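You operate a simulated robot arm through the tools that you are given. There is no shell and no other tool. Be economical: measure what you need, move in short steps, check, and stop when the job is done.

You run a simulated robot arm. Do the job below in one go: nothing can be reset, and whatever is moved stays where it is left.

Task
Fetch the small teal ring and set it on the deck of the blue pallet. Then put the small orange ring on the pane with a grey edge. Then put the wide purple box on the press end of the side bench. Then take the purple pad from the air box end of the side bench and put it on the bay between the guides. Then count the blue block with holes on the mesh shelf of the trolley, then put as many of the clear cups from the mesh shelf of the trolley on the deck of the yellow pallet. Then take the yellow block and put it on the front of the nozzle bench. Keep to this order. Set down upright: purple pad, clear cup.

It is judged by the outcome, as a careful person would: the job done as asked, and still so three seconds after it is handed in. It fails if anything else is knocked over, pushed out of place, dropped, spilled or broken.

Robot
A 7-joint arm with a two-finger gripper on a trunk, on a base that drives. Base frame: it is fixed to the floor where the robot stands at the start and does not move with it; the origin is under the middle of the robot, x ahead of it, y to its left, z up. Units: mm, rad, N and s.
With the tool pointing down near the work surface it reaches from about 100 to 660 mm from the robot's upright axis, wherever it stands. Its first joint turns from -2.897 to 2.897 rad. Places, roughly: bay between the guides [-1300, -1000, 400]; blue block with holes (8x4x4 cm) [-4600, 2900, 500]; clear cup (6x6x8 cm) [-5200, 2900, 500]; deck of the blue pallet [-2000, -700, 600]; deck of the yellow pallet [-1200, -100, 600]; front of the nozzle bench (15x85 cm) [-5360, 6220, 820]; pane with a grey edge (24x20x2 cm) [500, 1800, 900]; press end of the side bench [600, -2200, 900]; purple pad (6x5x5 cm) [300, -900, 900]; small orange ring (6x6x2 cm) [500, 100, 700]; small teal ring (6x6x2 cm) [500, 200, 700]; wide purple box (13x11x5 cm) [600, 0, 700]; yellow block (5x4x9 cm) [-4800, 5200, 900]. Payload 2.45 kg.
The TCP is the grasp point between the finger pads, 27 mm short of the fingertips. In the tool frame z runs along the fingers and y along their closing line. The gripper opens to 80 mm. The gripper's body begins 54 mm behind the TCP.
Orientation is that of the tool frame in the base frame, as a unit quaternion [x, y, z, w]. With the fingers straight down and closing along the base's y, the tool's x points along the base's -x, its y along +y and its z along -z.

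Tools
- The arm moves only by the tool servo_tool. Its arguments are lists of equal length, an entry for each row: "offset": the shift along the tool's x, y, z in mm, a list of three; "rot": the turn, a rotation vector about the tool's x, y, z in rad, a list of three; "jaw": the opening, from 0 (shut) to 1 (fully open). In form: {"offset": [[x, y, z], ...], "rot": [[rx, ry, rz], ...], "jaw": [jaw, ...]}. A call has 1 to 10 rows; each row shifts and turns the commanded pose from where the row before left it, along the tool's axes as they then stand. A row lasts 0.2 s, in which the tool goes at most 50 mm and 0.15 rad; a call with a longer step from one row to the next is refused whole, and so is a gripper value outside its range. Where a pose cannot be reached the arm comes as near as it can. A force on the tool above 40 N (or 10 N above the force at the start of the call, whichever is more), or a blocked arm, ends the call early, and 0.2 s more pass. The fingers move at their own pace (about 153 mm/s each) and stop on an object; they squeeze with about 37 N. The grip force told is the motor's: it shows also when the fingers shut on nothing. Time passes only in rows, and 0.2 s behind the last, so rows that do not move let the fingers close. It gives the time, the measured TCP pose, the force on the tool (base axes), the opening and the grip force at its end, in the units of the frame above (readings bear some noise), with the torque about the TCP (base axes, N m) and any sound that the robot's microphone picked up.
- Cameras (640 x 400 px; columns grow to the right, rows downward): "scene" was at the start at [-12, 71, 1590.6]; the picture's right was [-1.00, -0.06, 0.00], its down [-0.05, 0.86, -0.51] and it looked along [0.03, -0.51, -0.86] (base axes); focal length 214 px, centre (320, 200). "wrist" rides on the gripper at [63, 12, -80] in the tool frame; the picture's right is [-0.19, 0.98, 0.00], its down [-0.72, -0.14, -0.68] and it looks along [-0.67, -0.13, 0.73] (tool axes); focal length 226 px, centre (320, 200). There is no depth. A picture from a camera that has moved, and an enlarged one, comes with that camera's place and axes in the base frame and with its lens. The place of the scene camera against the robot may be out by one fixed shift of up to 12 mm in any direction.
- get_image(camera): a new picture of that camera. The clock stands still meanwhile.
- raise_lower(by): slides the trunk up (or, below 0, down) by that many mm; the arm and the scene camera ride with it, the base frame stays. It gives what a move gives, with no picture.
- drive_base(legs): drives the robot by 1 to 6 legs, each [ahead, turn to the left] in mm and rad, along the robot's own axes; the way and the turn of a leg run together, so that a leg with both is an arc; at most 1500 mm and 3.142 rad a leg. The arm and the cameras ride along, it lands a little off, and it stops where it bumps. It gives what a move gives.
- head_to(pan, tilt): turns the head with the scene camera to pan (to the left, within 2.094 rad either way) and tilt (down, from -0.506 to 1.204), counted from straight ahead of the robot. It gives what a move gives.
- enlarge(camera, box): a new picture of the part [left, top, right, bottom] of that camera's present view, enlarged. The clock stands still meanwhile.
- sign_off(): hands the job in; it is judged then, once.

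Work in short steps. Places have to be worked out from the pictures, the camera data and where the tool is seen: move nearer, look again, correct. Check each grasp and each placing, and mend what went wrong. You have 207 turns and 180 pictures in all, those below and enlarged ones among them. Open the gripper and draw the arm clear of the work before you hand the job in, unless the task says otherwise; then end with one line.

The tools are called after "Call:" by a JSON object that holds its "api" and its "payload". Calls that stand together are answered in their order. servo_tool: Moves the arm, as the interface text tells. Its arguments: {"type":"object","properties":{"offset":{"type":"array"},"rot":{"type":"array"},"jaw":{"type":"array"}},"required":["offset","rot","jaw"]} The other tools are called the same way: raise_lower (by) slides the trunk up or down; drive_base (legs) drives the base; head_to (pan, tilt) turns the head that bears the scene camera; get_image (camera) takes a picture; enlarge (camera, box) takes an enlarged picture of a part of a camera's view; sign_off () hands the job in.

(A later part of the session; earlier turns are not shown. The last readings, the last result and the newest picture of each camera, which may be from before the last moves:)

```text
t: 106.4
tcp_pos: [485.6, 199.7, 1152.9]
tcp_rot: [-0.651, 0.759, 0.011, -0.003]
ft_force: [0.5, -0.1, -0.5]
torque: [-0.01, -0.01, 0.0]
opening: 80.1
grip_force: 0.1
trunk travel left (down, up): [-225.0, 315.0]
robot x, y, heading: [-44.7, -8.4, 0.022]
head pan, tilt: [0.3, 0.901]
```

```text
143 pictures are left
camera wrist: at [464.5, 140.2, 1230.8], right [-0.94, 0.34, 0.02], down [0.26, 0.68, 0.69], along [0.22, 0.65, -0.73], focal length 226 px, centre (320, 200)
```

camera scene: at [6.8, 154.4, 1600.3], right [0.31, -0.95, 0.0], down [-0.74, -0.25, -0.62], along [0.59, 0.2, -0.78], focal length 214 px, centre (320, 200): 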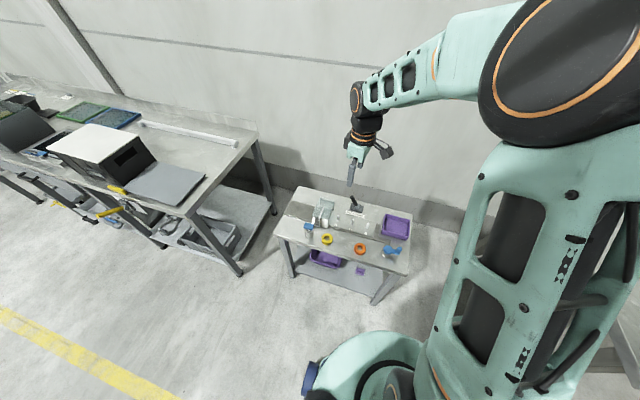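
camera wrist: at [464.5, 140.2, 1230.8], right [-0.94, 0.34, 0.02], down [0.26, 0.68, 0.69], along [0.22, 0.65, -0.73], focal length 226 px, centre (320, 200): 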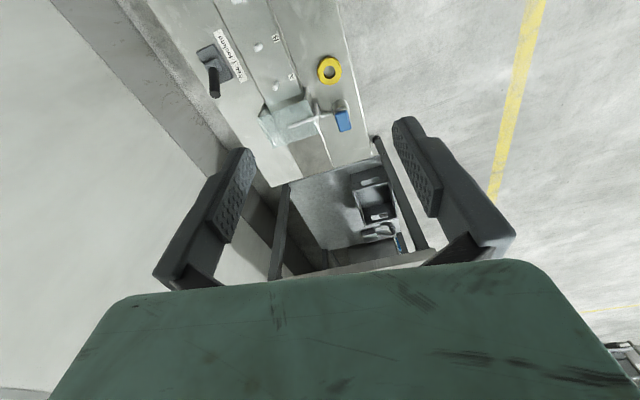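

I level the tool, turn it to close along x, and go to above the orange ring at about (476,113).

Call:
{"api": "servo_tool", "payload": {"offset": [[0, 0, 0], [0, 0, 0], [30, 4, 35], [30, 3, 35], [27, 3, 35], [0, 0, 45], [0, 0, 45], [0, 0, 45], [0, 0, 45], [0, 0, 45]], "rot": [[0.021, 0.01, 0], [0, 0, -0.15], [0, 0, -0.006], [0, 0, 0], [0, 0, 0], [0, 0, 0], [0, 0, 0], [0, 0, 0], [0, 0, 0], [0, 0, 0]], "jaw": [1, 1, 1, 1, 1, 1, 1, 1, 1, 1]}}

Call:
{"api": "get_image", "payload": {"camera": "wrist"}}

```text
t: 108.6
tcp_pos: [475.6, 113.1, 821.4]
tcp_rot: [0.709, -0.706, 0.0, -0.001]
ft_force: [-0.5, -0.4, -0.4]
torque: [-0.01, 0.03, 0.02]
opening: 80.0
grip_force: 0.1
trunk travel left (down, up): [-225.0, 315.0]
robot x, y, heading: [-45.0, -8.8, 0.016]
head pan, tilt: [0.3, 0.901]
```

```text
142 pictures are left
camera wrist: at [462.2, 50.5, 900.4], right [-0.98, 0.19, 0.0], down [0.14, 0.72, 0.68], along [0.13, 0.67, -0.73], focal length 226 px, centre (320, 200)
```

wrist: 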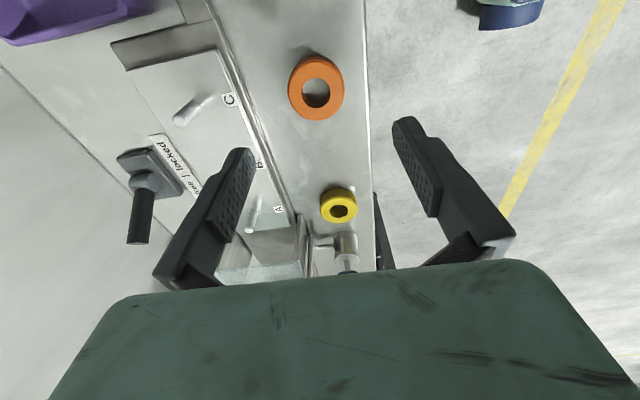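

Ring is at (478,113), aligned. I descend to z≈702 and grasp.

Call:
{"api": "servo_tool", "payload": {"offset": [[0, -2, 40], [0, 0, 40], [0, 0, 25], [0, 0, 8], [0, 0, 6], [0, 0, 0], [0, 0, 0], [0, 0, 0]], "rot": [[0, 0, 0], [0, 0, 0], [0, 0, 0], [0, 0, 0], [0, 0, 0], [0, 0, 0], [0, 0, 0], [0, 0, 0]], "jaw": [1, 1, 1, 1, 1, 0, 0, 0]}}

Call:
{"api": "get_image", "payload": {"camera": "wrist"}}

```text
t: 110.4
tcp_pos: [478.5, 116.4, 703.7]
tcp_rot: [0.709, -0.705, -0.001, -0.001]
ft_force: [0.4, 0.2, 0.8]
torque: [0.01, -0.03, 0.0]
opening: 52.6
grip_force: 37.0
trunk travel left (down, up): [-225.0, 315.0]
robot x, y, heading: [-44.5, -4.8, 0.014]
head pan, tilt: [0.3, 0.901]
```

```text
141 pictures are left
camera wrist: at [463.9, 53.1, 783.2], right [-0.98, 0.19, 0.0], down [0.14, 0.72, 0.68], along [0.13, 0.67, -0.73], focal length 226 px, centre (320, 200)
```

wrist: 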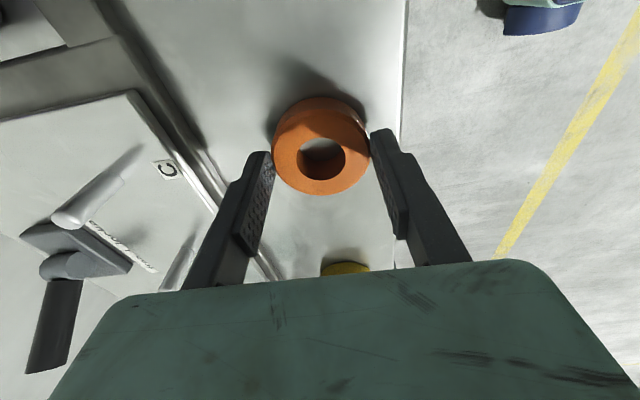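

Gripped. I lift high and look left at the long bench.

Call:
{"api": "servo_tool", "payload": {"offset": [[0, 0, -30], [0, 0, -45], [0, 0, -45], [0, 0, -45], [0, 0, -45], [0, 0, -45], [0, 0, -45], [0, 0, -45], [0, 0, -45], [0, 0, -45]], "rot": [[0, 0, 0], [0, 0, 0], [0, 0, 0], [0, 0, 0], [0, 0, 0], [0, 0, 0], [0, 0, 0], [0, 0, 0], [0, 0, 0], [0, 0, 0]], "jaw": [0, 0, 0, 0, 0, 0, 0, 0, 0, 0]}}

Call:
{"api": "head_to", "payload": {"pan": 1.2, "tilt": 0.5}}

Call:
{"api": "get_image", "payload": {"camera": "scene"}}

Call:
{"api": "enlarge", "payload": {"camera": "scene", "box": [300, 100, 560, 260]}}

```text
t: 112.6
tcp_pos: [477.6, 113.6, 1139.4]
tcp_rot: [0.708, -0.706, 0.0, -0.001]
ft_force: [0.2, 0.8, -0.2]
torque: [0.03, 0.01, -0.05]
opening: 52.7
grip_force: 36.6
trunk travel left (down, up): [-225.0, 315.0]
robot x, y, heading: [-44.7, -11.9, 0.017]
head pan, tilt: [0.3, 0.901]
```

```text
t: 113.8
tcp_pos: [478.2, 113.0, 1137.5]
tcp_rot: [0.709, -0.705, 0.0, 0.0]
ft_force: [0.8, -0.9, 0.0]
torque: [0.02, 0.01, -0.01]
opening: 52.5
grip_force: 36.9
trunk travel left (down, up): [-225.0, 315.0]
robot x, y, heading: [-42.1, -7.4, 0.016]
head pan, tilt: [1.201, 0.499]
```

```text
140 pictures are left
camera scene: at [-33.5, 216.1, 1634.1], right [0.94, -0.34, 0.0], down [-0.17, -0.45, -0.88], along [0.3, 0.82, -0.48], focal length 214 px, centre (320, 200)
```

scene: 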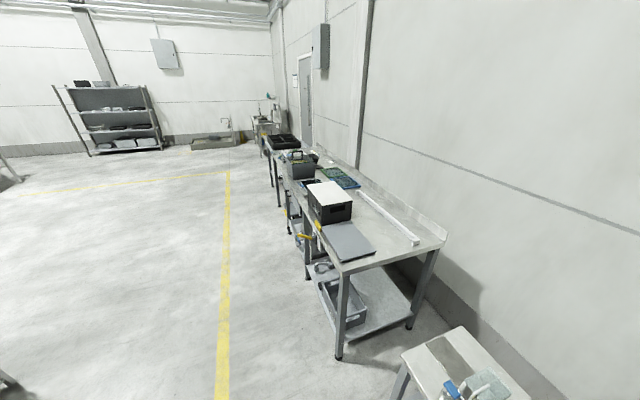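

```text
2.46 times, centred on (430, 180) of scene
camera zoom: at [-33.5, 216.1, 1634.1], right [0.94, -0.34, 0.0], down [-0.17, -0.45, -0.88], along [0.3, 0.82, -0.48], focal length 528 px, centre (49, 249)
```

zoom: 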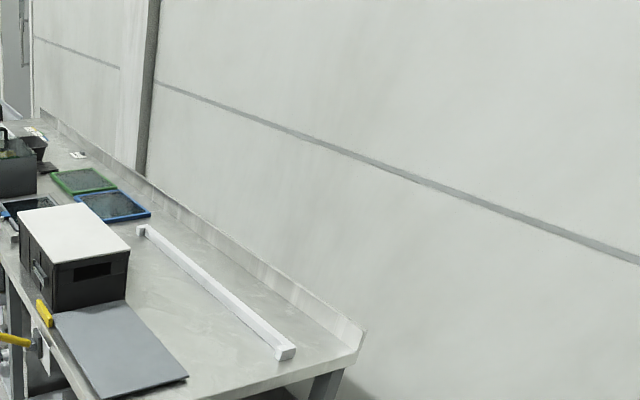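

Panes lie on the long bench near (430–750, 1730–1990). I drive up along it to see the one with the grey edge.

Call:
{"api": "drive_base", "payload": {"legs": [[-70, 0], [0, 1.555], [1400, 0]]}}

Call:
{"api": "head_to", "payload": {"pan": -1.0, "tilt": 0.8}}

Call:
{"api": "get_image", "payload": {"camera": "scene"}}

```text
t: 125.5
tcp_pos: [-339.1, 1930.9, 1138.6]
tcp_rot: [1.0, 0.024, -0.001, 0.0]
ft_force: [-0.8, -0.3, -0.8]
torque: [-0.02, -0.01, 0.01]
opening: 52.6
grip_force: 37.0
trunk travel left (down, up): [-225.0, 315.0]
robot x, y, heading: [-198.3, 1410.7, 1.631]
head pan, tilt: [1.201, 0.499]
```

```text
t: 127.6
tcp_pos: [-339.8, 1928.7, 1138.2]
tcp_rot: [1.0, 0.023, 0.0, 0.0]
ft_force: [-1.0, -0.2, -0.4]
torque: [-0.04, -0.01, -0.02]
opening: 52.4
grip_force: 37.3
trunk travel left (down, up): [-225.0, 315.0]
robot x, y, heading: [-198.1, 1408.3, 1.636]
head pan, tilt: [-1.0, 0.799]
```

```text
138 pictures are left
camera scene: at [-266.5, 1428.8, 1608.2], right [0.59, -0.81, 0.0], down [-0.58, -0.42, -0.7], along [0.56, 0.41, -0.72], focal length 214 px, centre (320, 200)
```

scene: 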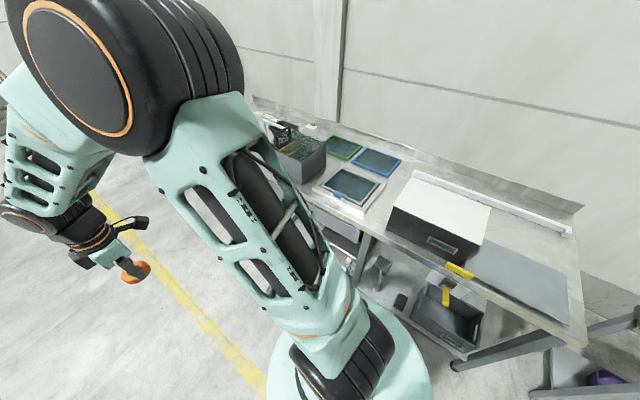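

I see a pane with a light grey edge near (352,185). I enlarge it.

Call:
{"api": "enlarge", "payload": {"camera": "scene", "box": [270, 120, 430, 240]}}

```text
3.33 times, centred on (350, 180) of scene
camera zoom: at [-266.5, 1428.8, 1608.2], right [0.59, -0.81, 0.0], down [-0.58, -0.42, -0.7], along [0.56, 0.41, -0.72], focal length 715 px, centre (220, 267)
```

zoom: 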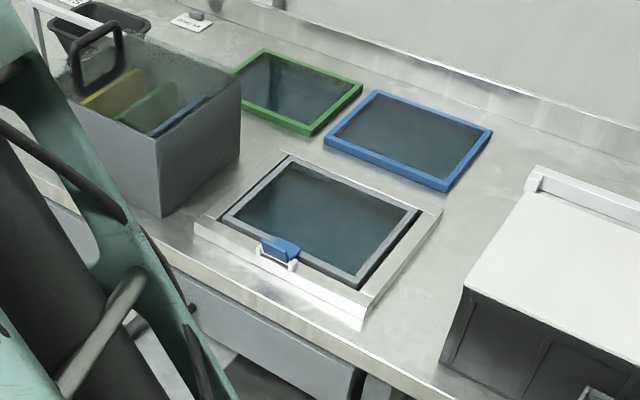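

The grey-edged pane lies at about (464,1779) between box and machine. I raise the trunk for clearance, drive level with it, turn to face the bench and close in.

Call:
{"api": "raise_lower", "payload": {"by": 150}}

Call:
{"api": "drive_base", "payload": {"legs": [[350, 0], [0, -1.636], [100, 0]]}}

Call:
{"api": "head_to", "payload": {"pan": 0.0, "tilt": 1.0}}

Call:
{"api": "get_image", "payload": {"camera": "scene"}}

Call:
{"api": "get_image", "payload": {"camera": "wrist"}}

```text
t: 129.3
tcp_pos: [-339.2, 1929.2, 1288.5]
tcp_rot: [1.0, 0.023, 0.0, 0.0]
ft_force: [0.4, 0.3, -0.1]
torque: [0.04, 0.0, -0.04]
opening: 52.7
grip_force: 36.7
trunk travel left (down, up): [-375.0, 165.0]
robot x, y, heading: [-195.9, 1412.6, 1.635]
head pan, tilt: [-1.0, 0.799]
```

```text
t: 136.4
tcp_pos: [394.4, 1894.1, 1289.9]
tcp_rot: [0.71, -0.704, 0.001, -0.001]
ft_force: [-0.1, -0.5, -0.3]
torque: [0.01, -0.03, 0.0]
opening: 52.7
grip_force: 36.8
trunk travel left (down, up): [-375.0, 165.0]
robot x, y, heading: [-126.6, 1770.0, 0.026]
head pan, tilt: [-1.0, 0.799]
```

```text
t: 137.6
tcp_pos: [395.0, 1893.0, 1288.0]
tcp_rot: [0.71, -0.704, 0.001, 0.0]
ft_force: [0.1, 0.9, -0.2]
torque: [-0.02, 0.0, -0.01]
opening: 52.5
grip_force: 37.1
trunk travel left (down, up): [-375.0, 165.0]
robot x, y, heading: [-128.2, 1772.9, 0.026]
head pan, tilt: [0.0, 1.0]
```

```text
136 pictures are left
camera scene: at [-78.4, 1910.7, 1743.0], right [0.03, -1.0, 0.0], down [-0.84, -0.02, -0.54], along [0.54, 0.01, -0.84], focal length 214 px, centre (320, 200)
```

scene: 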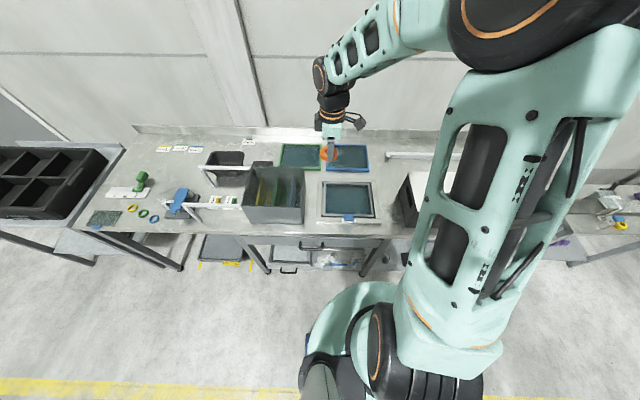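

```text
135 pictures are left
camera wrist: at [382.8, 1831.4, 1367.1], right [-0.98, 0.19, 0.0], down [0.14, 0.72, 0.68], along [0.13, 0.67, -0.73], focal length 226 px, centre (320, 200)
```

wrist: 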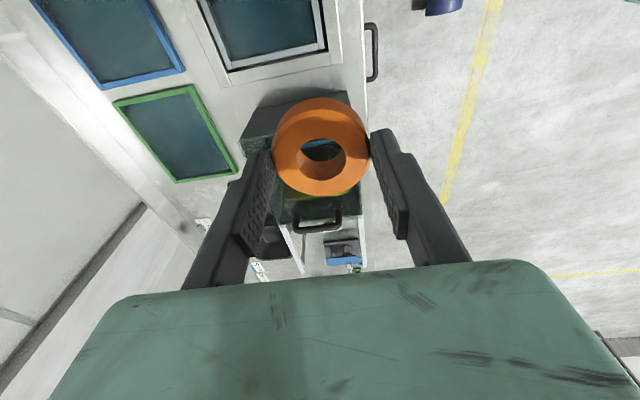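

Pane centre is about (472,1785). I move over it at height and descend partway.

Call:
{"api": "servo_tool", "payload": {"offset": [[37, -25, 0], [37, -25, 0], [36, -25, 0], [0, 0, 45], [0, 0, 45], [0, 0, 45], [0, 0, 45], [0, 0, 45]], "rot": [[0, 0, 0], [0, 0, 0], [0, 0, 0], [0, 0, 0], [0, 0, 0], [0, 0, 0], [0, 0, 0], [0, 0, 0]], "jaw": [0, 0, 0, 0, 0, 0, 0, 0]}}

Call:
{"api": "get_image", "payload": {"camera": "wrist"}}

Call:
{"api": "enlarge", "payload": {"camera": "scene", "box": [270, 130, 430, 250]}}

```text
t: 139.4
tcp_pos: [469.8, 1783.9, 1064.6]
tcp_rot: [0.709, -0.705, 0.0, 0.0]
ft_force: [1.2, 0.2, -1.3]
torque: [0.0, 0.05, 0.02]
opening: 52.5
grip_force: 36.6
trunk travel left (down, up): [-375.0, 165.0]
robot x, y, heading: [-131.7, 1772.6, 0.025]
head pan, tilt: [0.0, 1.0]
```

```text
134 pictures are left
camera wrist: at [457.5, 1720.4, 1142.5], right [-0.98, 0.18, 0.0], down [0.13, 0.72, 0.68], along [0.13, 0.67, -0.73], focal length 226 px, centre (320, 200)
```

wrist: 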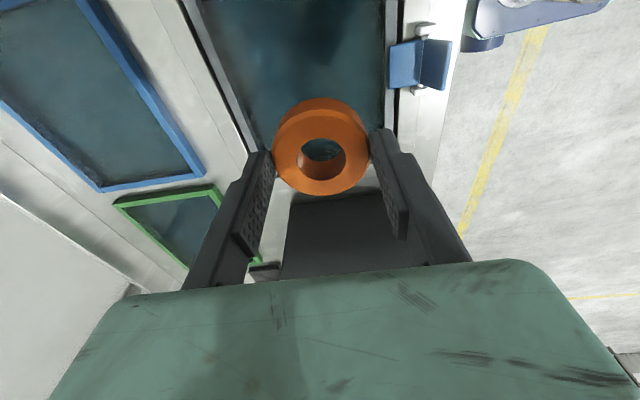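

```text
3.33 times, centred on (350, 190) of scene
camera zoom: at [-77.4, 1910.8, 1742.9], right [0.03, -1.0, 0.0], down [-0.84, -0.02, -0.54], along [0.54, 0.01, -0.84], focal length 715 px, centre (220, 233)
```

zoom: 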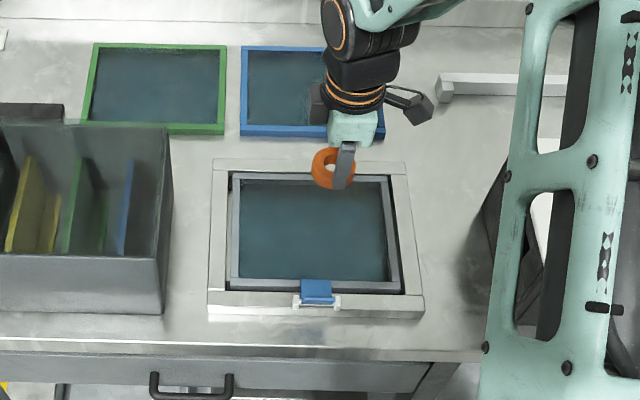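

Pane centre refined to (478,1787). I shift slightly and lower to z≈955.

Call:
{"api": "servo_tool", "payload": {"offset": [[-3, -8, 40], [0, 0, 40], [0, 0, 30]], "rot": [[0, 0, 0], [0, 0, 0], [0, 0, 0]], "jaw": [0, 0, 0]}}

Call:
{"api": "get_image", "payload": {"camera": "wrist"}}

Call:
{"api": "enlarge", "payload": {"camera": "scene", "box": [310, 160, 390, 220]}}

```text
t: 140.2
tcp_pos: [476.9, 1785.6, 955.8]
tcp_rot: [0.711, -0.703, 0.001, -0.001]
ft_force: [0.8, -0.5, -0.5]
torque: [0.03, 0.02, 0.03]
opening: 52.6
grip_force: 36.8
trunk travel left (down, up): [-375.0, 165.0]
robot x, y, heading: [-132.0, 1770.8, 0.024]
head pan, tilt: [0.0, 1.0]
```

```text
132 pictures are left
camera wrist: at [464.4, 1722.6, 1033.6], right [-0.98, 0.18, 0.0], down [0.13, 0.72, 0.68], along [0.13, 0.67, -0.73], focal length 226 px, centre (320, 200)
```

wrist: 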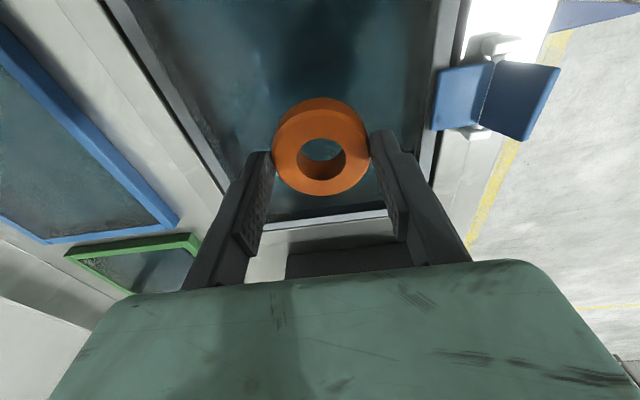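

```text
6.67 times, centred on (350, 190) of scene
camera zoom: at [-77.8, 1910.6, 1743.0], right [0.03, -1.0, 0.0], down [-0.84, -0.02, -0.54], along [0.54, 0.01, -0.84], focal length 1430 px, centre (120, 267)
```

zoom: 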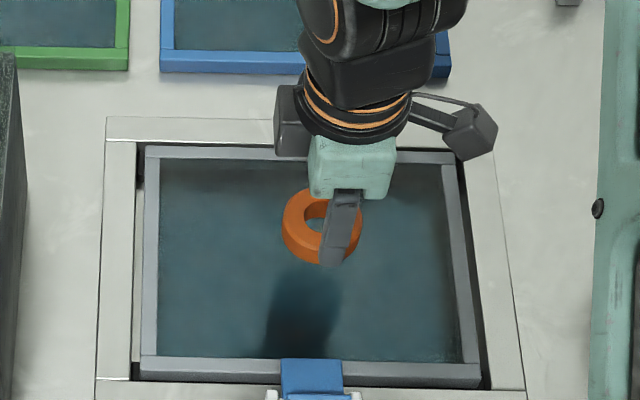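

Pane's surface seems near z≈865. I lower 45 mm, then in small steps to contact.

Call:
{"api": "servo_tool", "payload": {"offset": [[0, 0, 20], [0, 0, 20], [0, 0, 8]], "rot": [[0, 0, 0], [0, 0, 0], [0, 0, 0]], "jaw": [0, 0, 0]}}

Call:
{"api": "enlarge", "payload": {"camera": "scene", "box": [310, 160, 390, 220]}}

```text
t: 141.0
tcp_pos: [479.5, 1787.8, 908.7]
tcp_rot: [0.71, -0.704, 0.003, -0.003]
ft_force: [-2.0, 0.3, 33.1]
torque: [0.13, 0.28, 0.04]
opening: 52.8
grip_force: 37.5
trunk travel left (down, up): [-375.0, 165.0]
robot x, y, heading: [-129.5, 1771.1, 0.021]
head pan, tilt: [0.0, 1.0]
```

```text
6.67 times, centred on (350, 190) of scene
camera zoom: at [-81.7, 1910.7, 1743.7], right [0.03, -1.0, 0.0], down [-0.84, -0.02, -0.54], along [0.54, 0.01, -0.84], focal length 1430 px, centre (120, 267)
```

zoom: 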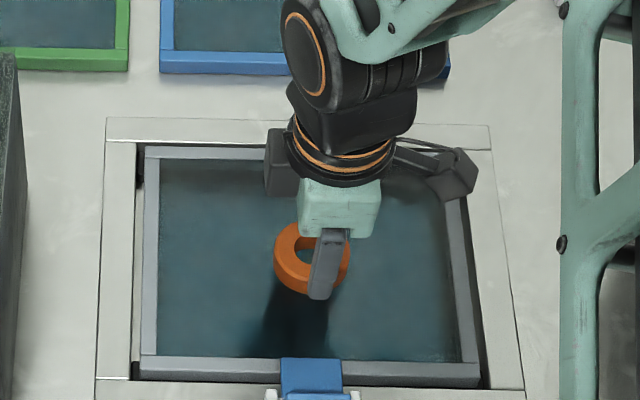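

Contact at z≈909 (33 N). I ease up, open and rise.

Call:
{"api": "servo_tool", "payload": {"offset": [[0, 0, -4], [0, 0, 0], [0, 0, 0], [0, 0, -20], [0, 0, -45], [0, 0, -45], [0, 0, -45], [0, 0, -45], [0, 0, -45], [0, 0, -45]], "rot": [[0, 0, 0], [0, 0, 0], [0, 0, 0], [0, 0, 0], [0, 0, 0], [0, 0, 0], [0, 0, 0], [0, 0, 0], [0, 0, 0], [0, 0, 0]], "jaw": [0, 1, 1, 1, 1, 1, 1, 1, 1, 1]}}

Call:
{"api": "enlarge", "payload": {"camera": "scene", "box": [270, 130, 430, 250]}}

```text
t: 143.2
tcp_pos: [478.2, 1787.2, 1200.3]
tcp_rot: [0.71, -0.704, 0.0, 0.001]
ft_force: [-0.5, 0.2, 0.1]
torque: [-0.01, -0.01, -0.02]
opening: 79.7
grip_force: 0.1
trunk travel left (down, up): [-375.0, 165.0]
robot x, y, heading: [-128.2, 1771.6, 0.028]
head pan, tilt: [0.0, 1.0]
```

```text
3.33 times, centred on (350, 190) of scene
camera zoom: at [-79.6, 1910.9, 1743.1], right [0.03, -1.0, 0.0], down [-0.84, -0.02, -0.54], along [0.54, 0.01, -0.84], focal length 715 px, centre (220, 233)
```

zoom: 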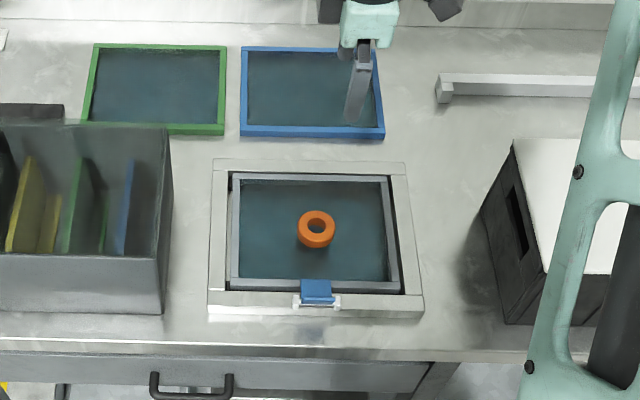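

Orange ring lies on the pane. Next the wide purple box: I back off and drive back down to the ring bench.

Call:
{"api": "drive_base", "payload": {"legs": [[-200, 0], [0, -1.597], [1500, 0], [270, 0], [0, 1.571]]}}

Call:
{"api": "head_to", "payload": {"pan": 0.0, "tilt": 0.9}}

Call:
{"api": "get_image", "payload": {"camera": "scene"}}

```text
t: 161.2
tcp_pos: [342.4, 2.7, 1199.0]
tcp_rot: [0.707, -0.707, 0.0, 0.0]
ft_force: [0.0, 0.4, 0.9]
torque: [-0.02, -0.01, 0.0]
opening: 79.9
grip_force: 0.0
trunk travel left (down, up): [-375.0, 165.0]
robot x, y, heading: [-264.1, -14.6, 0.017]
head pan, tilt: [0.0, 1.0]
```

```text
t: 161.9
tcp_pos: [343.6, 3.1, 1201.3]
tcp_rot: [0.708, -0.706, -0.001, 0.0]
ft_force: [0.3, -0.1, 0.3]
torque: [-0.01, -0.01, -0.01]
opening: 79.9
grip_force: 0.0
trunk travel left (down, up): [-375.0, 165.0]
robot x, y, heading: [-264.4, -12.1, 0.017]
head pan, tilt: [0.0, 0.901]
```

```text
128 pictures are left
camera scene: at [-208.5, 128.7, 1750.2], right [0.02, -1.0, 0.0], down [-0.78, -0.02, -0.62], along [0.62, 0.01, -0.78], focal length 214 px, centre (320, 200)
```

scene: 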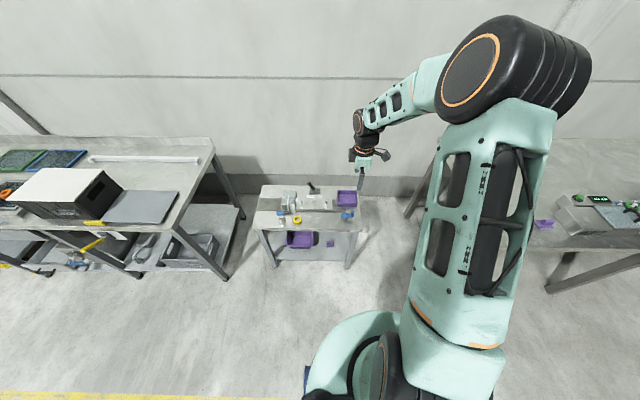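

I drive forward 300 mm, lower the trunk 150 mm, and look with both cameras.

Call:
{"api": "drive_base", "payload": {"legs": [[310, 0]]}}

Call:
{"api": "raise_lower", "payload": {"by": -150}}

Call:
{"api": "enlarge", "payload": {"camera": "scene", "box": [240, 160, 420, 300]}}

Call:
{"api": "get_image", "payload": {"camera": "wrist"}}

```text
t: 164.0
tcp_pos: [660.1, 13.2, 1198.1]
tcp_rot: [0.71, -0.704, 0.0, 0.0]
ft_force: [0.0, 0.1, -0.9]
torque: [0.01, 0.01, -0.01]
opening: 80.2
grip_force: 0.1
trunk travel left (down, up): [-375.0, 165.0]
robot x, y, heading: [49.6, -2.7, 0.028]
head pan, tilt: [0.0, 0.901]
```

```text
t: 165.7
tcp_pos: [659.0, 12.7, 1049.8]
tcp_rot: [0.711, -0.703, 0.0, 0.0]
ft_force: [-0.4, 0.4, 0.5]
torque: [-0.02, -0.01, 0.0]
opening: 79.9
grip_force: 0.1
trunk travel left (down, up): [-225.0, 315.0]
robot x, y, heading: [48.7, -4.0, 0.027]
head pan, tilt: [0.0, 0.901]
```

```text
2.86 times, centred on (330, 230) of scene
camera zoom: at [105.8, 136.5, 1600.4], right [0.03, -1.0, 0.0], down [-0.78, -0.02, -0.62], along [0.62, 0.02, -0.78], focal length 613 px, centre (291, 114)
```

zoom: 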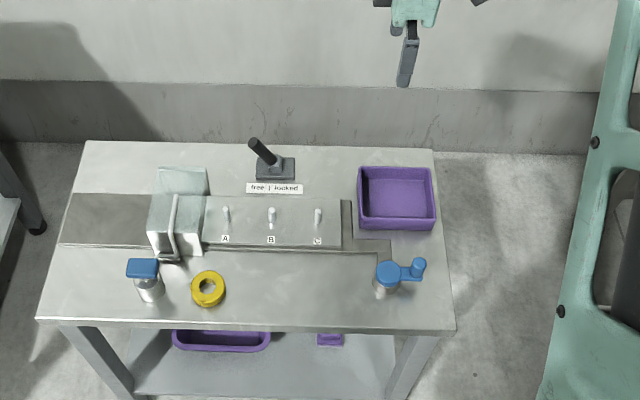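

```text
126 pictures are left
camera wrist: at [645.4, -49.1, 1128.2], right [-0.98, 0.18, 0.0], down [0.14, 0.72, 0.68], along [0.13, 0.67, -0.73], focal length 226 px, centre (320, 200)
```

wrist: 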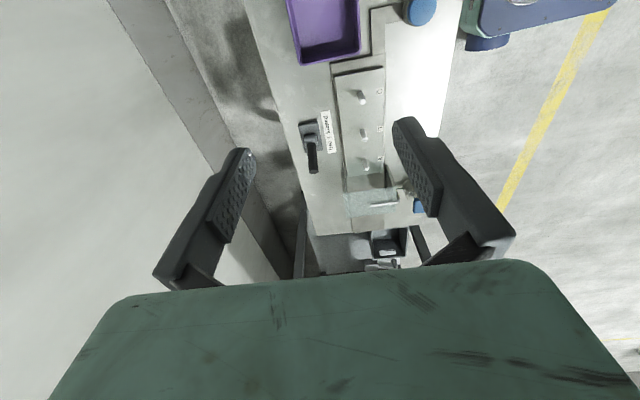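

The box rim spans about x 590–695, y −85…43. I plan to pinch its near wall, closing along x; I move over it and look with the wrist camera.

Call:
{"api": "servo_tool", "payload": {"offset": [[12, 22, 35], [10, 24, 35], [10, 22, 35], [0, 0, 45], [0, 0, 40]], "rot": [[0, 0, 0], [0, 0, 0], [0, 0, 0], [0, 0, 0], [0, 0, 0]], "jaw": [1, 1, 1, 1, 1]}}

Call:
{"api": "get_image", "payload": {"camera": "wrist"}}

Call:
{"api": "enlarge", "payload": {"camera": "scene", "box": [320, 190, 400, 250]}}

```text
t: 166.9
tcp_pos: [589.1, -17.2, 860.5]
tcp_rot: [0.71, -0.704, 0.001, 0.0]
ft_force: [0.9, 0.3, 0.3]
torque: [0.0, -0.01, 0.0]
opening: 80.0
grip_force: 0.0
trunk travel left (down, up): [-225.0, 315.0]
robot x, y, heading: [49.5, -5.0, 0.026]
head pan, tilt: [0.0, 0.901]
```

```text
125 pictures are left
camera wrist: at [577.5, -81.2, 938.7], right [-0.98, 0.18, 0.0], down [0.13, 0.72, 0.68], along [0.13, 0.67, -0.73], focal length 226 px, centre (320, 200)
```

wrist: 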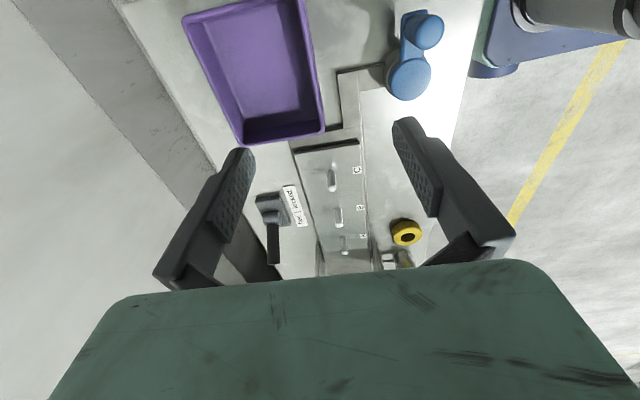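

```text
6.67 times, centred on (360, 220) of scene
camera zoom: at [106.3, 136.7, 1600.2], right [0.03, -1.0, 0.0], down [-0.78, -0.02, -0.62], along [0.62, 0.02, -0.78], focal length 1430 px, centre (53, 67)
```

zoom: 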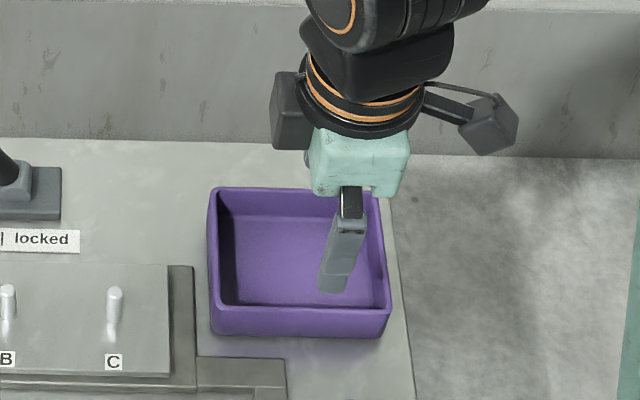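

Near wall's rim at x≈598–604, rim height ≈711. I centre on (601,−25), descend with one finger inside to z≈703, and look before closing.

Call:
{"api": "servo_tool", "payload": {"offset": [[8, -12, 40], [0, 0, 40], [0, 0, 40], [0, 0, 25]], "rot": [[0, 0, 0], [0, 0, 0], [0, 0, 0], [0, 0, 0]], "jaw": [1, 1, 1, 1]}}

Call:
{"api": "enlarge", "payload": {"camera": "scene", "box": [320, 190, 400, 250]}}

Call:
{"api": "get_image", "payload": {"camera": "wrist"}}

```text
t: 167.9
tcp_pos: [600.2, -23.7, 713.5]
tcp_rot: [0.71, -0.704, 0.0, 0.0]
ft_force: [1.0, -0.2, -1.0]
torque: [0.01, 0.02, -0.02]
opening: 80.6
grip_force: 0.0
trunk travel left (down, up): [-225.0, 315.0]
robot x, y, heading: [48.1, -3.7, 0.028]
head pan, tilt: [0.0, 0.901]
```

```text
6.67 times, centred on (360, 220) of scene
camera zoom: at [106.2, 136.5, 1600.2], right [0.03, -1.0, 0.0], down [-0.78, -0.02, -0.62], along [0.62, 0.02, -0.78], focal length 1430 px, centre (53, 67)
```

zoom: 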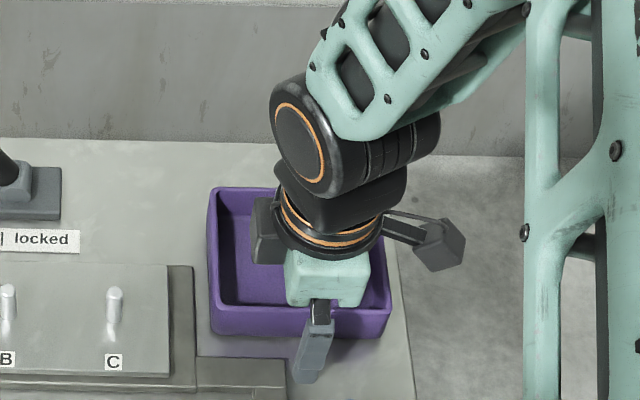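

```text
122 pictures are left
camera wrist: at [588.6, -86.4, 792.9], right [-0.98, 0.18, 0.0], down [0.14, 0.72, 0.68], along [0.13, 0.67, -0.73], focal length 226 px, centre (320, 200)
```

wrist: 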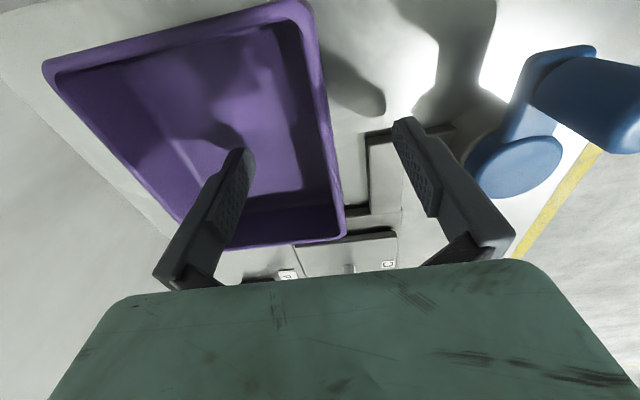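

Fingers straddle the near wall. I descend 12 mm more carefully and close.

Call:
{"api": "servo_tool", "payload": {"offset": [[0, 1, 6], [0, 0, 6], [0, 0, 0], [0, 0, 0], [0, 0, 0], [0, 0, 0]], "rot": [[0, 0, 0], [0, 0, 0], [0, 0, 0], [0, 0, 0], [0, 0, 0], [0, 0, 0]], "jaw": [1, 1, 1, 0, 0, 0]}}

Call:
{"api": "get_image", "payload": {"camera": "wrist"}}

```text
t: 169.3
tcp_pos: [602.1, -25.5, 702.6]
tcp_rot: [0.71, -0.704, 0.0, 0.001]
ft_force: [-0.4, -0.6, -0.4]
torque: [-0.02, 0.09, 0.02]
opening: 6.1
grip_force: 33.2
trunk travel left (down, up): [-225.0, 315.0]
robot x, y, heading: [50.2, 0.7, 0.029]
head pan, tilt: [0.0, 0.901]
```

```text
121 pictures are left
camera wrist: at [588.9, -87.7, 781.3], right [-0.98, 0.18, 0.0], down [0.14, 0.72, 0.68], along [0.13, 0.67, -0.73], focal length 226 px, centre (320, 200)
```

wrist: 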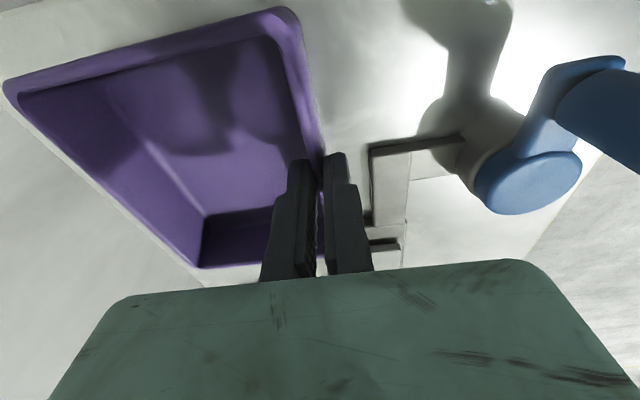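

Gripping the 6 mm wall. For a firmer hold I open, go 8 mm deeper with contact checks, close and lift a little.

Call:
{"api": "servo_tool", "payload": {"offset": [[0, 0, 0], [0, 0, 4], [0, 0, 4], [0, 0, 0], [0, 0, 0], [0, 0, 0]], "rot": [[0, 0, 0], [0, 0, 0], [0, 0, 0], [0, 0, 0], [0, 0, 0], [0, 0, 0]], "jaw": [0.4, 0.4, 0.4, 0, 0, 0]}}

Call:
{"api": "servo_tool", "payload": {"offset": [[0, 0, -10], [0, 0, -20], [0, 0, -20]], "rot": [[0, 0, 0], [0, 0, 0], [0, 0, 0]], "jaw": [0, 0, 0]}}

Call:
{"api": "get_image", "payload": {"camera": "wrist"}}

Call:
{"api": "enlarge", "payload": {"camera": "scene", "box": [320, 190, 400, 250]}}

```text
t: 170.7
tcp_pos: [600.4, -25.4, 693.4]
tcp_rot: [0.71, -0.704, 0.0, -0.001]
ft_force: [-1.4, 0.0, -0.9]
torque: [-0.03, 0.08, -0.01]
opening: 6.0
grip_force: 33.4
trunk travel left (down, up): [-225.0, 315.0]
robot x, y, heading: [52.6, -3.0, 0.028]
head pan, tilt: [0.0, 0.901]
```

```text
t: 171.5
tcp_pos: [600.6, -27.2, 745.3]
tcp_rot: [0.709, -0.705, 0.001, 0.0]
ft_force: [0.6, 0.2, -2.0]
torque: [-0.02, 0.07, -0.01]
opening: 5.9
grip_force: 33.0
trunk travel left (down, up): [-225.0, 315.0]
robot x, y, heading: [50.4, -1.4, 0.029]
head pan, tilt: [0.0, 0.901]
```

```text
120 pictures are left
camera wrist: at [588.9, -90.5, 824.0], right [-0.98, 0.18, 0.0], down [0.14, 0.72, 0.68], along [0.13, 0.67, -0.73], focal length 226 px, centre (320, 200)
```

wrist: 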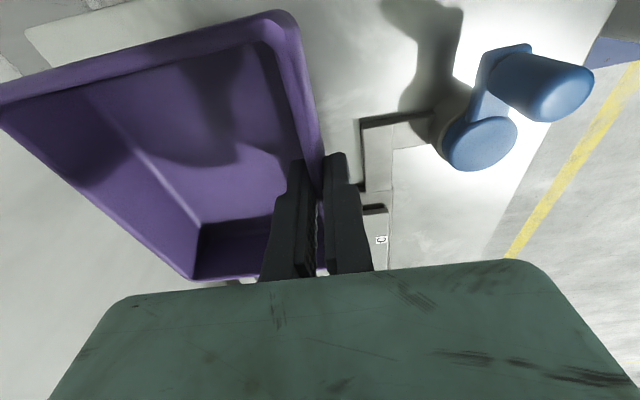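

```text
6.67 times, centred on (360, 220) of scene
camera zoom: at [105.9, 136.4, 1600.3], right [0.03, -1.0, 0.0], down [-0.78, -0.02, -0.62], along [0.62, 0.02, -0.78], focal length 1430 px, centre (53, 67)
```

zoom: 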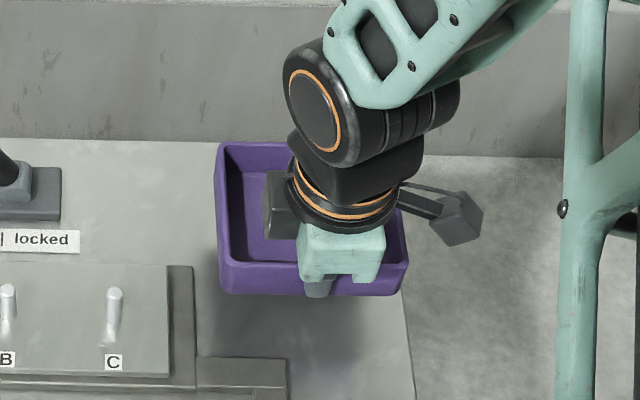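

Box held level. I lift it high, back into the lane and drive to the press end of the side bench.

Call:
{"api": "servo_tool", "payload": {"offset": [[0, 0, -40], [0, 0, -45], [0, 0, -45], [0, 0, -45], [0, 0, -45], [0, 0, -45], [0, 0, -45], [0, 0, -45], [0, 0, -45]], "rot": [[0, 0, 0], [0, 0, 0], [0, 0, 0], [0, 0, 0], [0, 0, 0], [0, 0, 0], [0, 0, 0], [0, 0, 0], [0, 0, 0]], "jaw": [0, 0, 0, 0, 0, 0, 0, 0, 0]}}

Call:
{"api": "drive_base", "payload": {"legs": [[-350, 0], [0, -1.6], [1500, 0], [200, 0]]}}

Call:
{"api": "head_to", "payload": {"pan": 0.7, "tilt": 0.7}}

Call:
{"api": "get_image", "payload": {"camera": "scene"}}

```text
t: 173.5
tcp_pos: [602.5, -29.0, 1146.7]
tcp_rot: [0.71, -0.704, 0.001, 0.0]
ft_force: [0.0, 0.0, -2.2]
torque: [0.01, 0.07, -0.03]
opening: 6.0
grip_force: 32.8
trunk travel left (down, up): [-225.0, 315.0]
robot x, y, heading: [48.3, -6.4, 0.027]
head pan, tilt: [0.0, 0.901]
```

```text
t: 188.1
tcp_pos: [-290.6, -2318.8, 1145.1]
tcp_rot: [0.007, 1.0, -0.001, 0.0]
ft_force: [0.2, -0.2, -2.3]
torque: [0.1, -0.01, 0.0]
opening: 5.7
grip_force: 33.2
trunk travel left (down, up): [-225.0, 315.0]
robot x, y, heading: [-250.4, -1769.1, -1.563]
head pan, tilt: [0.0, 0.901]
```

```text
t: 189.2
tcp_pos: [-290.5, -2318.9, 1146.9]
tcp_rot: [0.008, 1.0, 0.0, 0.0]
ft_force: [0.7, 0.9, -2.2]
torque: [0.09, 0.0, 0.0]
opening: 6.0
grip_force: 32.8
trunk travel left (down, up): [-225.0, 315.0]
robot x, y, heading: [-251.6, -1769.3, -1.567]
head pan, tilt: [0.7, 0.7]
```

```text
118 pictures are left
camera scene: at [-53.2, -1814.7, 1616.4], right [-0.76, -0.65, 0.0], down [-0.42, 0.49, -0.76], along [0.49, -0.58, -0.64], focal length 214 px, centre (320, 200)
```

scene: 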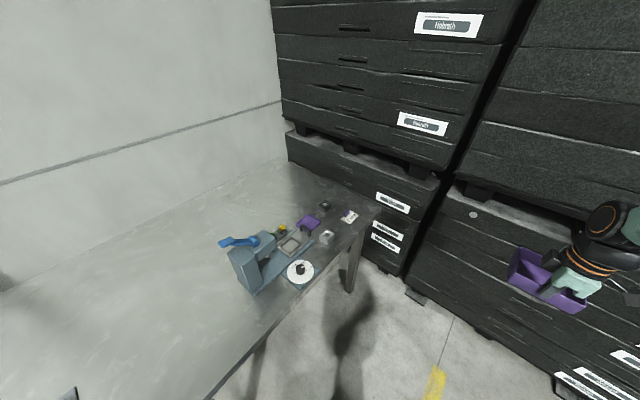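

The press end is in view; the area behind the press near (600,−2200) looks clear. I enlarge.

Call:
{"api": "enlarge", "payload": {"camera": "scene", "box": [180, 160, 400, 310]}}

```text
2.67 times, centred on (290, 235) of scene
camera zoom: at [-53.2, -1814.7, 1616.4], right [-0.76, -0.65, 0.0], down [-0.42, 0.49, -0.76], along [0.49, -0.58, -0.64], focal length 572 px, centre (400, 107)
```

zoom: 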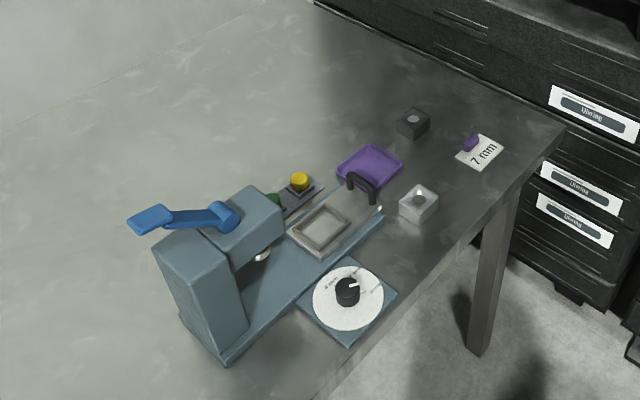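

Clear spot at about (620,−2230) behind the press. I retract the arm 200 mm, drive 440 mm on, and turn left to face the bench.

Call:
{"api": "servo_tool", "payload": {"offset": [[0, 40, 0], [0, 40, 0], [0, 40, 0], [0, 40, -10], [0, 40, -20]], "rot": [[0, 0, 0], [0, 0, 0], [0, 0, 0], [0, 0, 0], [0, 0, 0]], "jaw": [0, 0, 0, 0, 0]}}

Call:
{"api": "drive_base", "payload": {"legs": [[450, 0], [0, 1.565], [150, 0]]}}

Call:
{"api": "head_to", "payload": {"pan": 0.0, "tilt": 0.9}}

Call:
{"api": "get_image", "payload": {"camera": "scene"}}

```text
t: 190.4
tcp_pos: [-289.6, -2117.6, 1154.2]
tcp_rot: [0.01, 0.999, 0.031, 0.015]
ft_force: [-0.8, 0.4, -2.8]
torque: [0.1, -0.01, 0.02]
opening: 6.0
grip_force: 33.0
trunk travel left (down, up): [-225.0, 315.0]
robot x, y, heading: [-253.6, -1770.2, -1.571]
head pan, tilt: [0.7, 0.7]
```

```text
t: 198.0
tcp_pos: [242.6, -2268.7, 1154.6]
tcp_rot: [-0.692, 0.721, 0.033, -0.01]
ft_force: [-0.3, 0.8, -1.5]
torque: [-0.02, 0.08, -0.03]
opening: 6.1
grip_force: 32.6
trunk travel left (down, up): [-225.0, 315.0]
robot x, y, heading: [-105.7, -2224.4, -0.02]
head pan, tilt: [0.7, 0.7]
```

```text
t: 199.1
tcp_pos: [243.1, -2268.8, 1154.5]
tcp_rot: [-0.693, 0.72, 0.034, -0.013]
ft_force: [0.7, 0.6, -0.6]
torque: [0.0, 0.07, 0.04]
opening: 6.0
grip_force: 33.0
trunk travel left (down, up): [-225.0, 315.0]
robot x, y, heading: [-104.1, -2221.2, -0.018]
head pan, tilt: [0.0, 0.901]
```

```text
116 pictures are left
camera scene: at [-61.1, -2035.1, 1602.4], right [0.66, -0.75, 0.0], down [-0.58, -0.5, -0.64], along [0.48, 0.42, -0.77], focal length 214 px, centre (320, 200)
```

scene: 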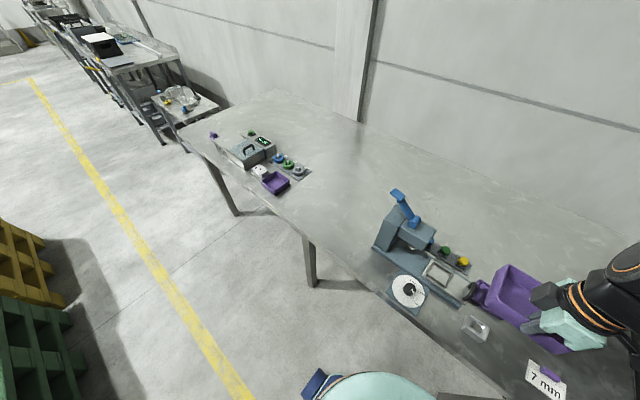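

The head had not settled; I take another view.

Call:
{"api": "get_image", "payload": {"camera": "scene"}}

Call:
{"api": "get_image", "payload": {"camera": "wrist"}}

```text
115 pictures are left
camera scene: at [-61.1, -2035.1, 1602.4], right [0.66, -0.75, 0.0], down [-0.58, -0.5, -0.64], along [0.48, 0.42, -0.77], focal length 214 px, centre (320, 200)
```

scene: 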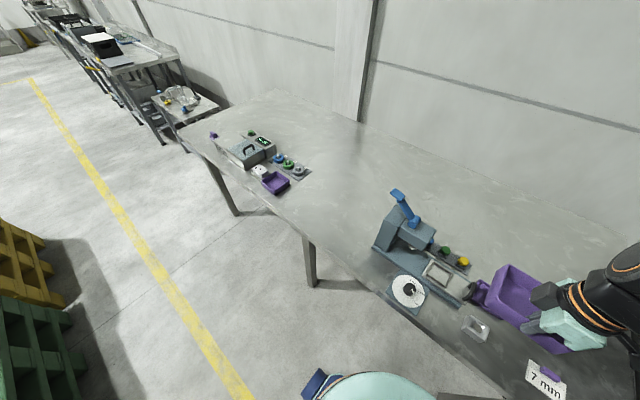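

```text
114 pictures are left
camera wrist: at [231.7, -2333.6, 1231.4], right [-0.97, 0.23, 0.07], down [0.21, 0.69, 0.69], along [0.11, 0.69, -0.72], focal length 226 px, centre (320, 200)
```

wrist: 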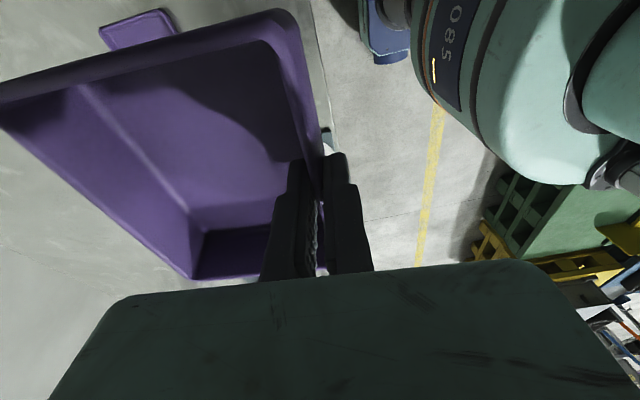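

I drive 70 mm closer, level the tool and extend over the clear spot at height.

Call:
{"api": "drive_base", "payload": {"legs": [[75, 0]]}}

Call:
{"api": "servo_tool", "payload": {"offset": [[-5, -30, -10], [-5, -40, 0], [-5, -40, 0], [-5, -40, 0], [-5, -40, 0], [-5, -40, 0], [-4, -37, 0]], "rot": [[0.067, 0.028, 0], [0, 0, -0.04], [0, 0, 0], [0, 0, 0], [0, 0, 0], [0, 0, 0], [0, 0, 0]], "jaw": [0, 0, 0, 0, 0, 0, 0]}}

Call:
{"api": "head_to", "payload": {"pan": 0.05, "tilt": 0.95}}

Call:
{"api": "get_image", "payload": {"camera": "scene"}}

Call:
{"api": "get_image", "payload": {"camera": "wrist"}}

```text
t: 200.1
tcp_pos: [319.5, -2270.7, 1153.5]
tcp_rot: [-0.692, 0.721, 0.035, -0.012]
ft_force: [-0.4, 0.3, -1.6]
torque: [-0.01, 0.08, 0.01]
opening: 6.0
grip_force: 33.5
trunk travel left (down, up): [-225.0, 315.0]
robot x, y, heading: [-29.6, -2224.5, -0.026]
head pan, tilt: [0.0, 0.901]
```

```text
t: 201.7
tcp_pos: [587.1, -2241.1, 1163.0]
tcp_rot: [-0.706, 0.708, 0.001, 0.0]
ft_force: [-0.6, 0.9, -2.0]
torque: [-0.03, 0.07, -0.01]
opening: 6.1
grip_force: 32.9
trunk travel left (down, up): [-225.0, 315.0]
robot x, y, heading: [-31.5, -2225.4, -0.027]
head pan, tilt: [0.0, 0.901]
```

```text
t: 202.3
tcp_pos: [586.3, -2242.2, 1163.2]
tcp_rot: [-0.706, 0.708, 0.0, 0.002]
ft_force: [-0.2, 0.9, -1.0]
torque: [0.0, 0.09, 0.05]
opening: 5.8
grip_force: 34.0
trunk travel left (down, up): [-225.0, 315.0]
robot x, y, heading: [-27.6, -2225.9, -0.024]
head pan, tilt: [0.051, 0.949]
```

```text
113 pictures are left
camera scene: at [29.4, -2085.3, 1596.6], right [0.03, -1.0, 0.0], down [-0.81, -0.02, -0.58], along [0.58, 0.02, -0.81], focal length 214 px, centre (320, 200)
```

scene: 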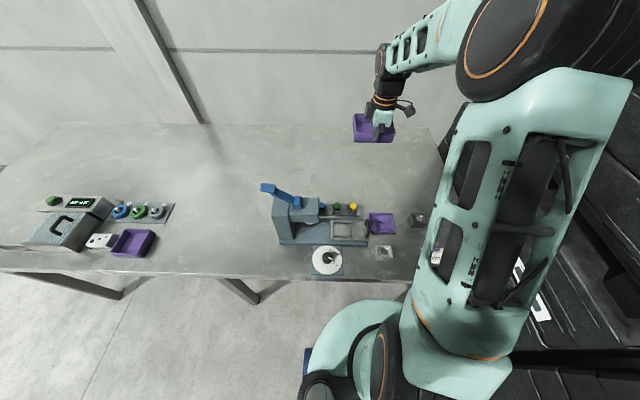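

```text
112 pictures are left
camera wrist: at [572.6, -2304.7, 1241.3], right [-0.98, 0.19, 0.0], down [0.14, 0.72, 0.68], along [0.13, 0.67, -0.73], focal length 226 px, centre (320, 200)
```

wrist: 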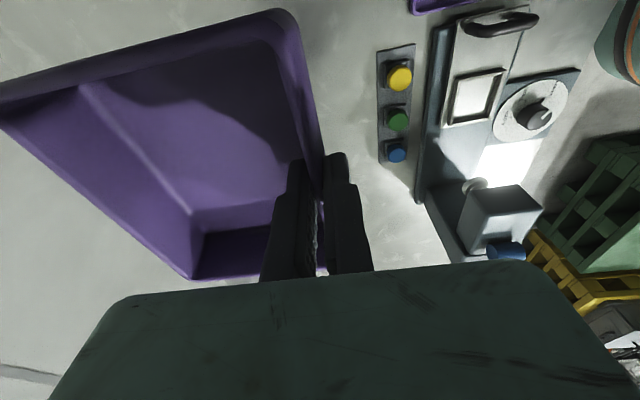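

Spot beneath is clear (buttons ~80 mm nearer). I lower to z≈975, then check.

Call:
{"api": "servo_tool", "payload": {"offset": [[0, 0, 45], [0, 0, 45], [0, 0, 45], [0, 0, 35], [0, 0, 18]], "rot": [[0, 0, 0], [0, 0, 0], [0, 0, 0], [0, 0, 0], [0, 0, 0]], "jaw": [0, 0, 0, 0, 0]}}

Call:
{"api": "enlarge", "payload": {"camera": "scene", "box": [300, 120, 440, 240]}}

```text
t: 203.5
tcp_pos: [585.8, -2238.3, 974.9]
tcp_rot: [-0.707, 0.708, 0.0, 0.001]
ft_force: [-0.9, -0.1, -2.2]
torque: [0.0, 0.07, 0.03]
opening: 6.0
grip_force: 32.7
trunk travel left (down, up): [-225.0, 315.0]
robot x, y, heading: [-32.5, -2228.0, -0.019]
head pan, tilt: [0.051, 0.949]
```

```text
3.33 times, centred on (370, 180) of scene
camera zoom: at [29.4, -2085.4, 1596.6], right [0.03, -1.0, 0.0], down [-0.81, -0.02, -0.58], along [0.58, 0.02, -0.81], focal length 715 px, centre (153, 267)
```

zoom: 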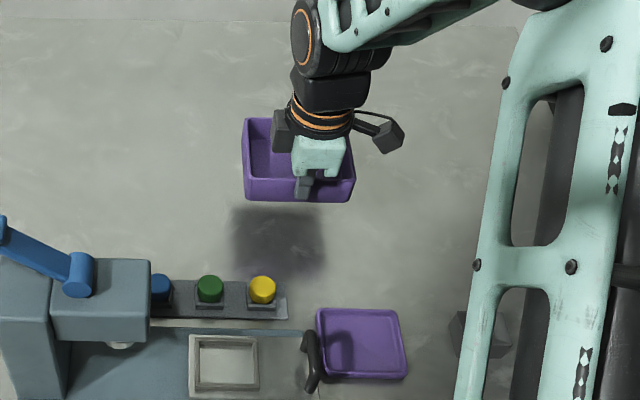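

Still ~60 mm up. I lower 30 mm, then in small steps to feel contact.

Call:
{"api": "servo_tool", "payload": {"offset": [[0, 0, 20], [0, 0, 15], [0, 0, 8], [0, 0, 5], [0, 0, 4], [0, 0, 4]], "rot": [[0, 0, 0], [0, 0, 0], [0, 0, 0], [0, 0, 0], [0, 0, 0], [0, 0, 0]], "jaw": [0, 0, 0, 0, 0, 0]}}

Call:
{"api": "enlarge", "payload": {"camera": "scene", "box": [300, 120, 440, 240]}}

```text
t: 204.9
tcp_pos: [584.9, -2237.6, 918.2]
tcp_rot: [-0.707, 0.707, 0.0, 0.002]
ft_force: [0.0, 0.7, -1.5]
torque: [-0.03, 0.11, -0.01]
opening: 6.2
grip_force: 33.3
trunk travel left (down, up): [-225.0, 315.0]
robot x, y, heading: [-29.3, -2225.1, -0.023]
head pan, tilt: [0.051, 0.949]
```

```text
3.33 times, centred on (370, 180) of scene
camera zoom: at [29.3, -2085.3, 1596.6], right [0.03, -1.0, 0.0], down [-0.81, -0.02, -0.58], along [0.58, 0.02, -0.81], focal length 715 px, centre (153, 267)
```

zoom: 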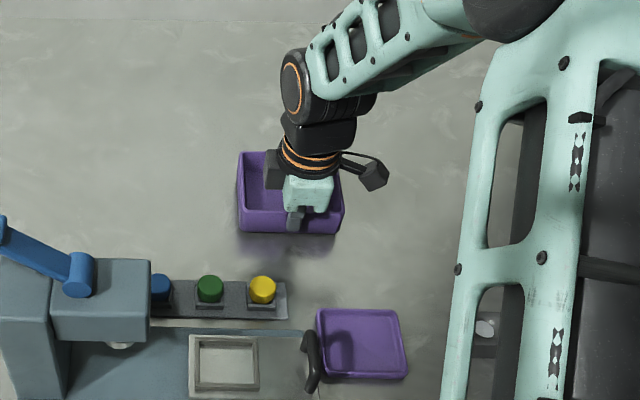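

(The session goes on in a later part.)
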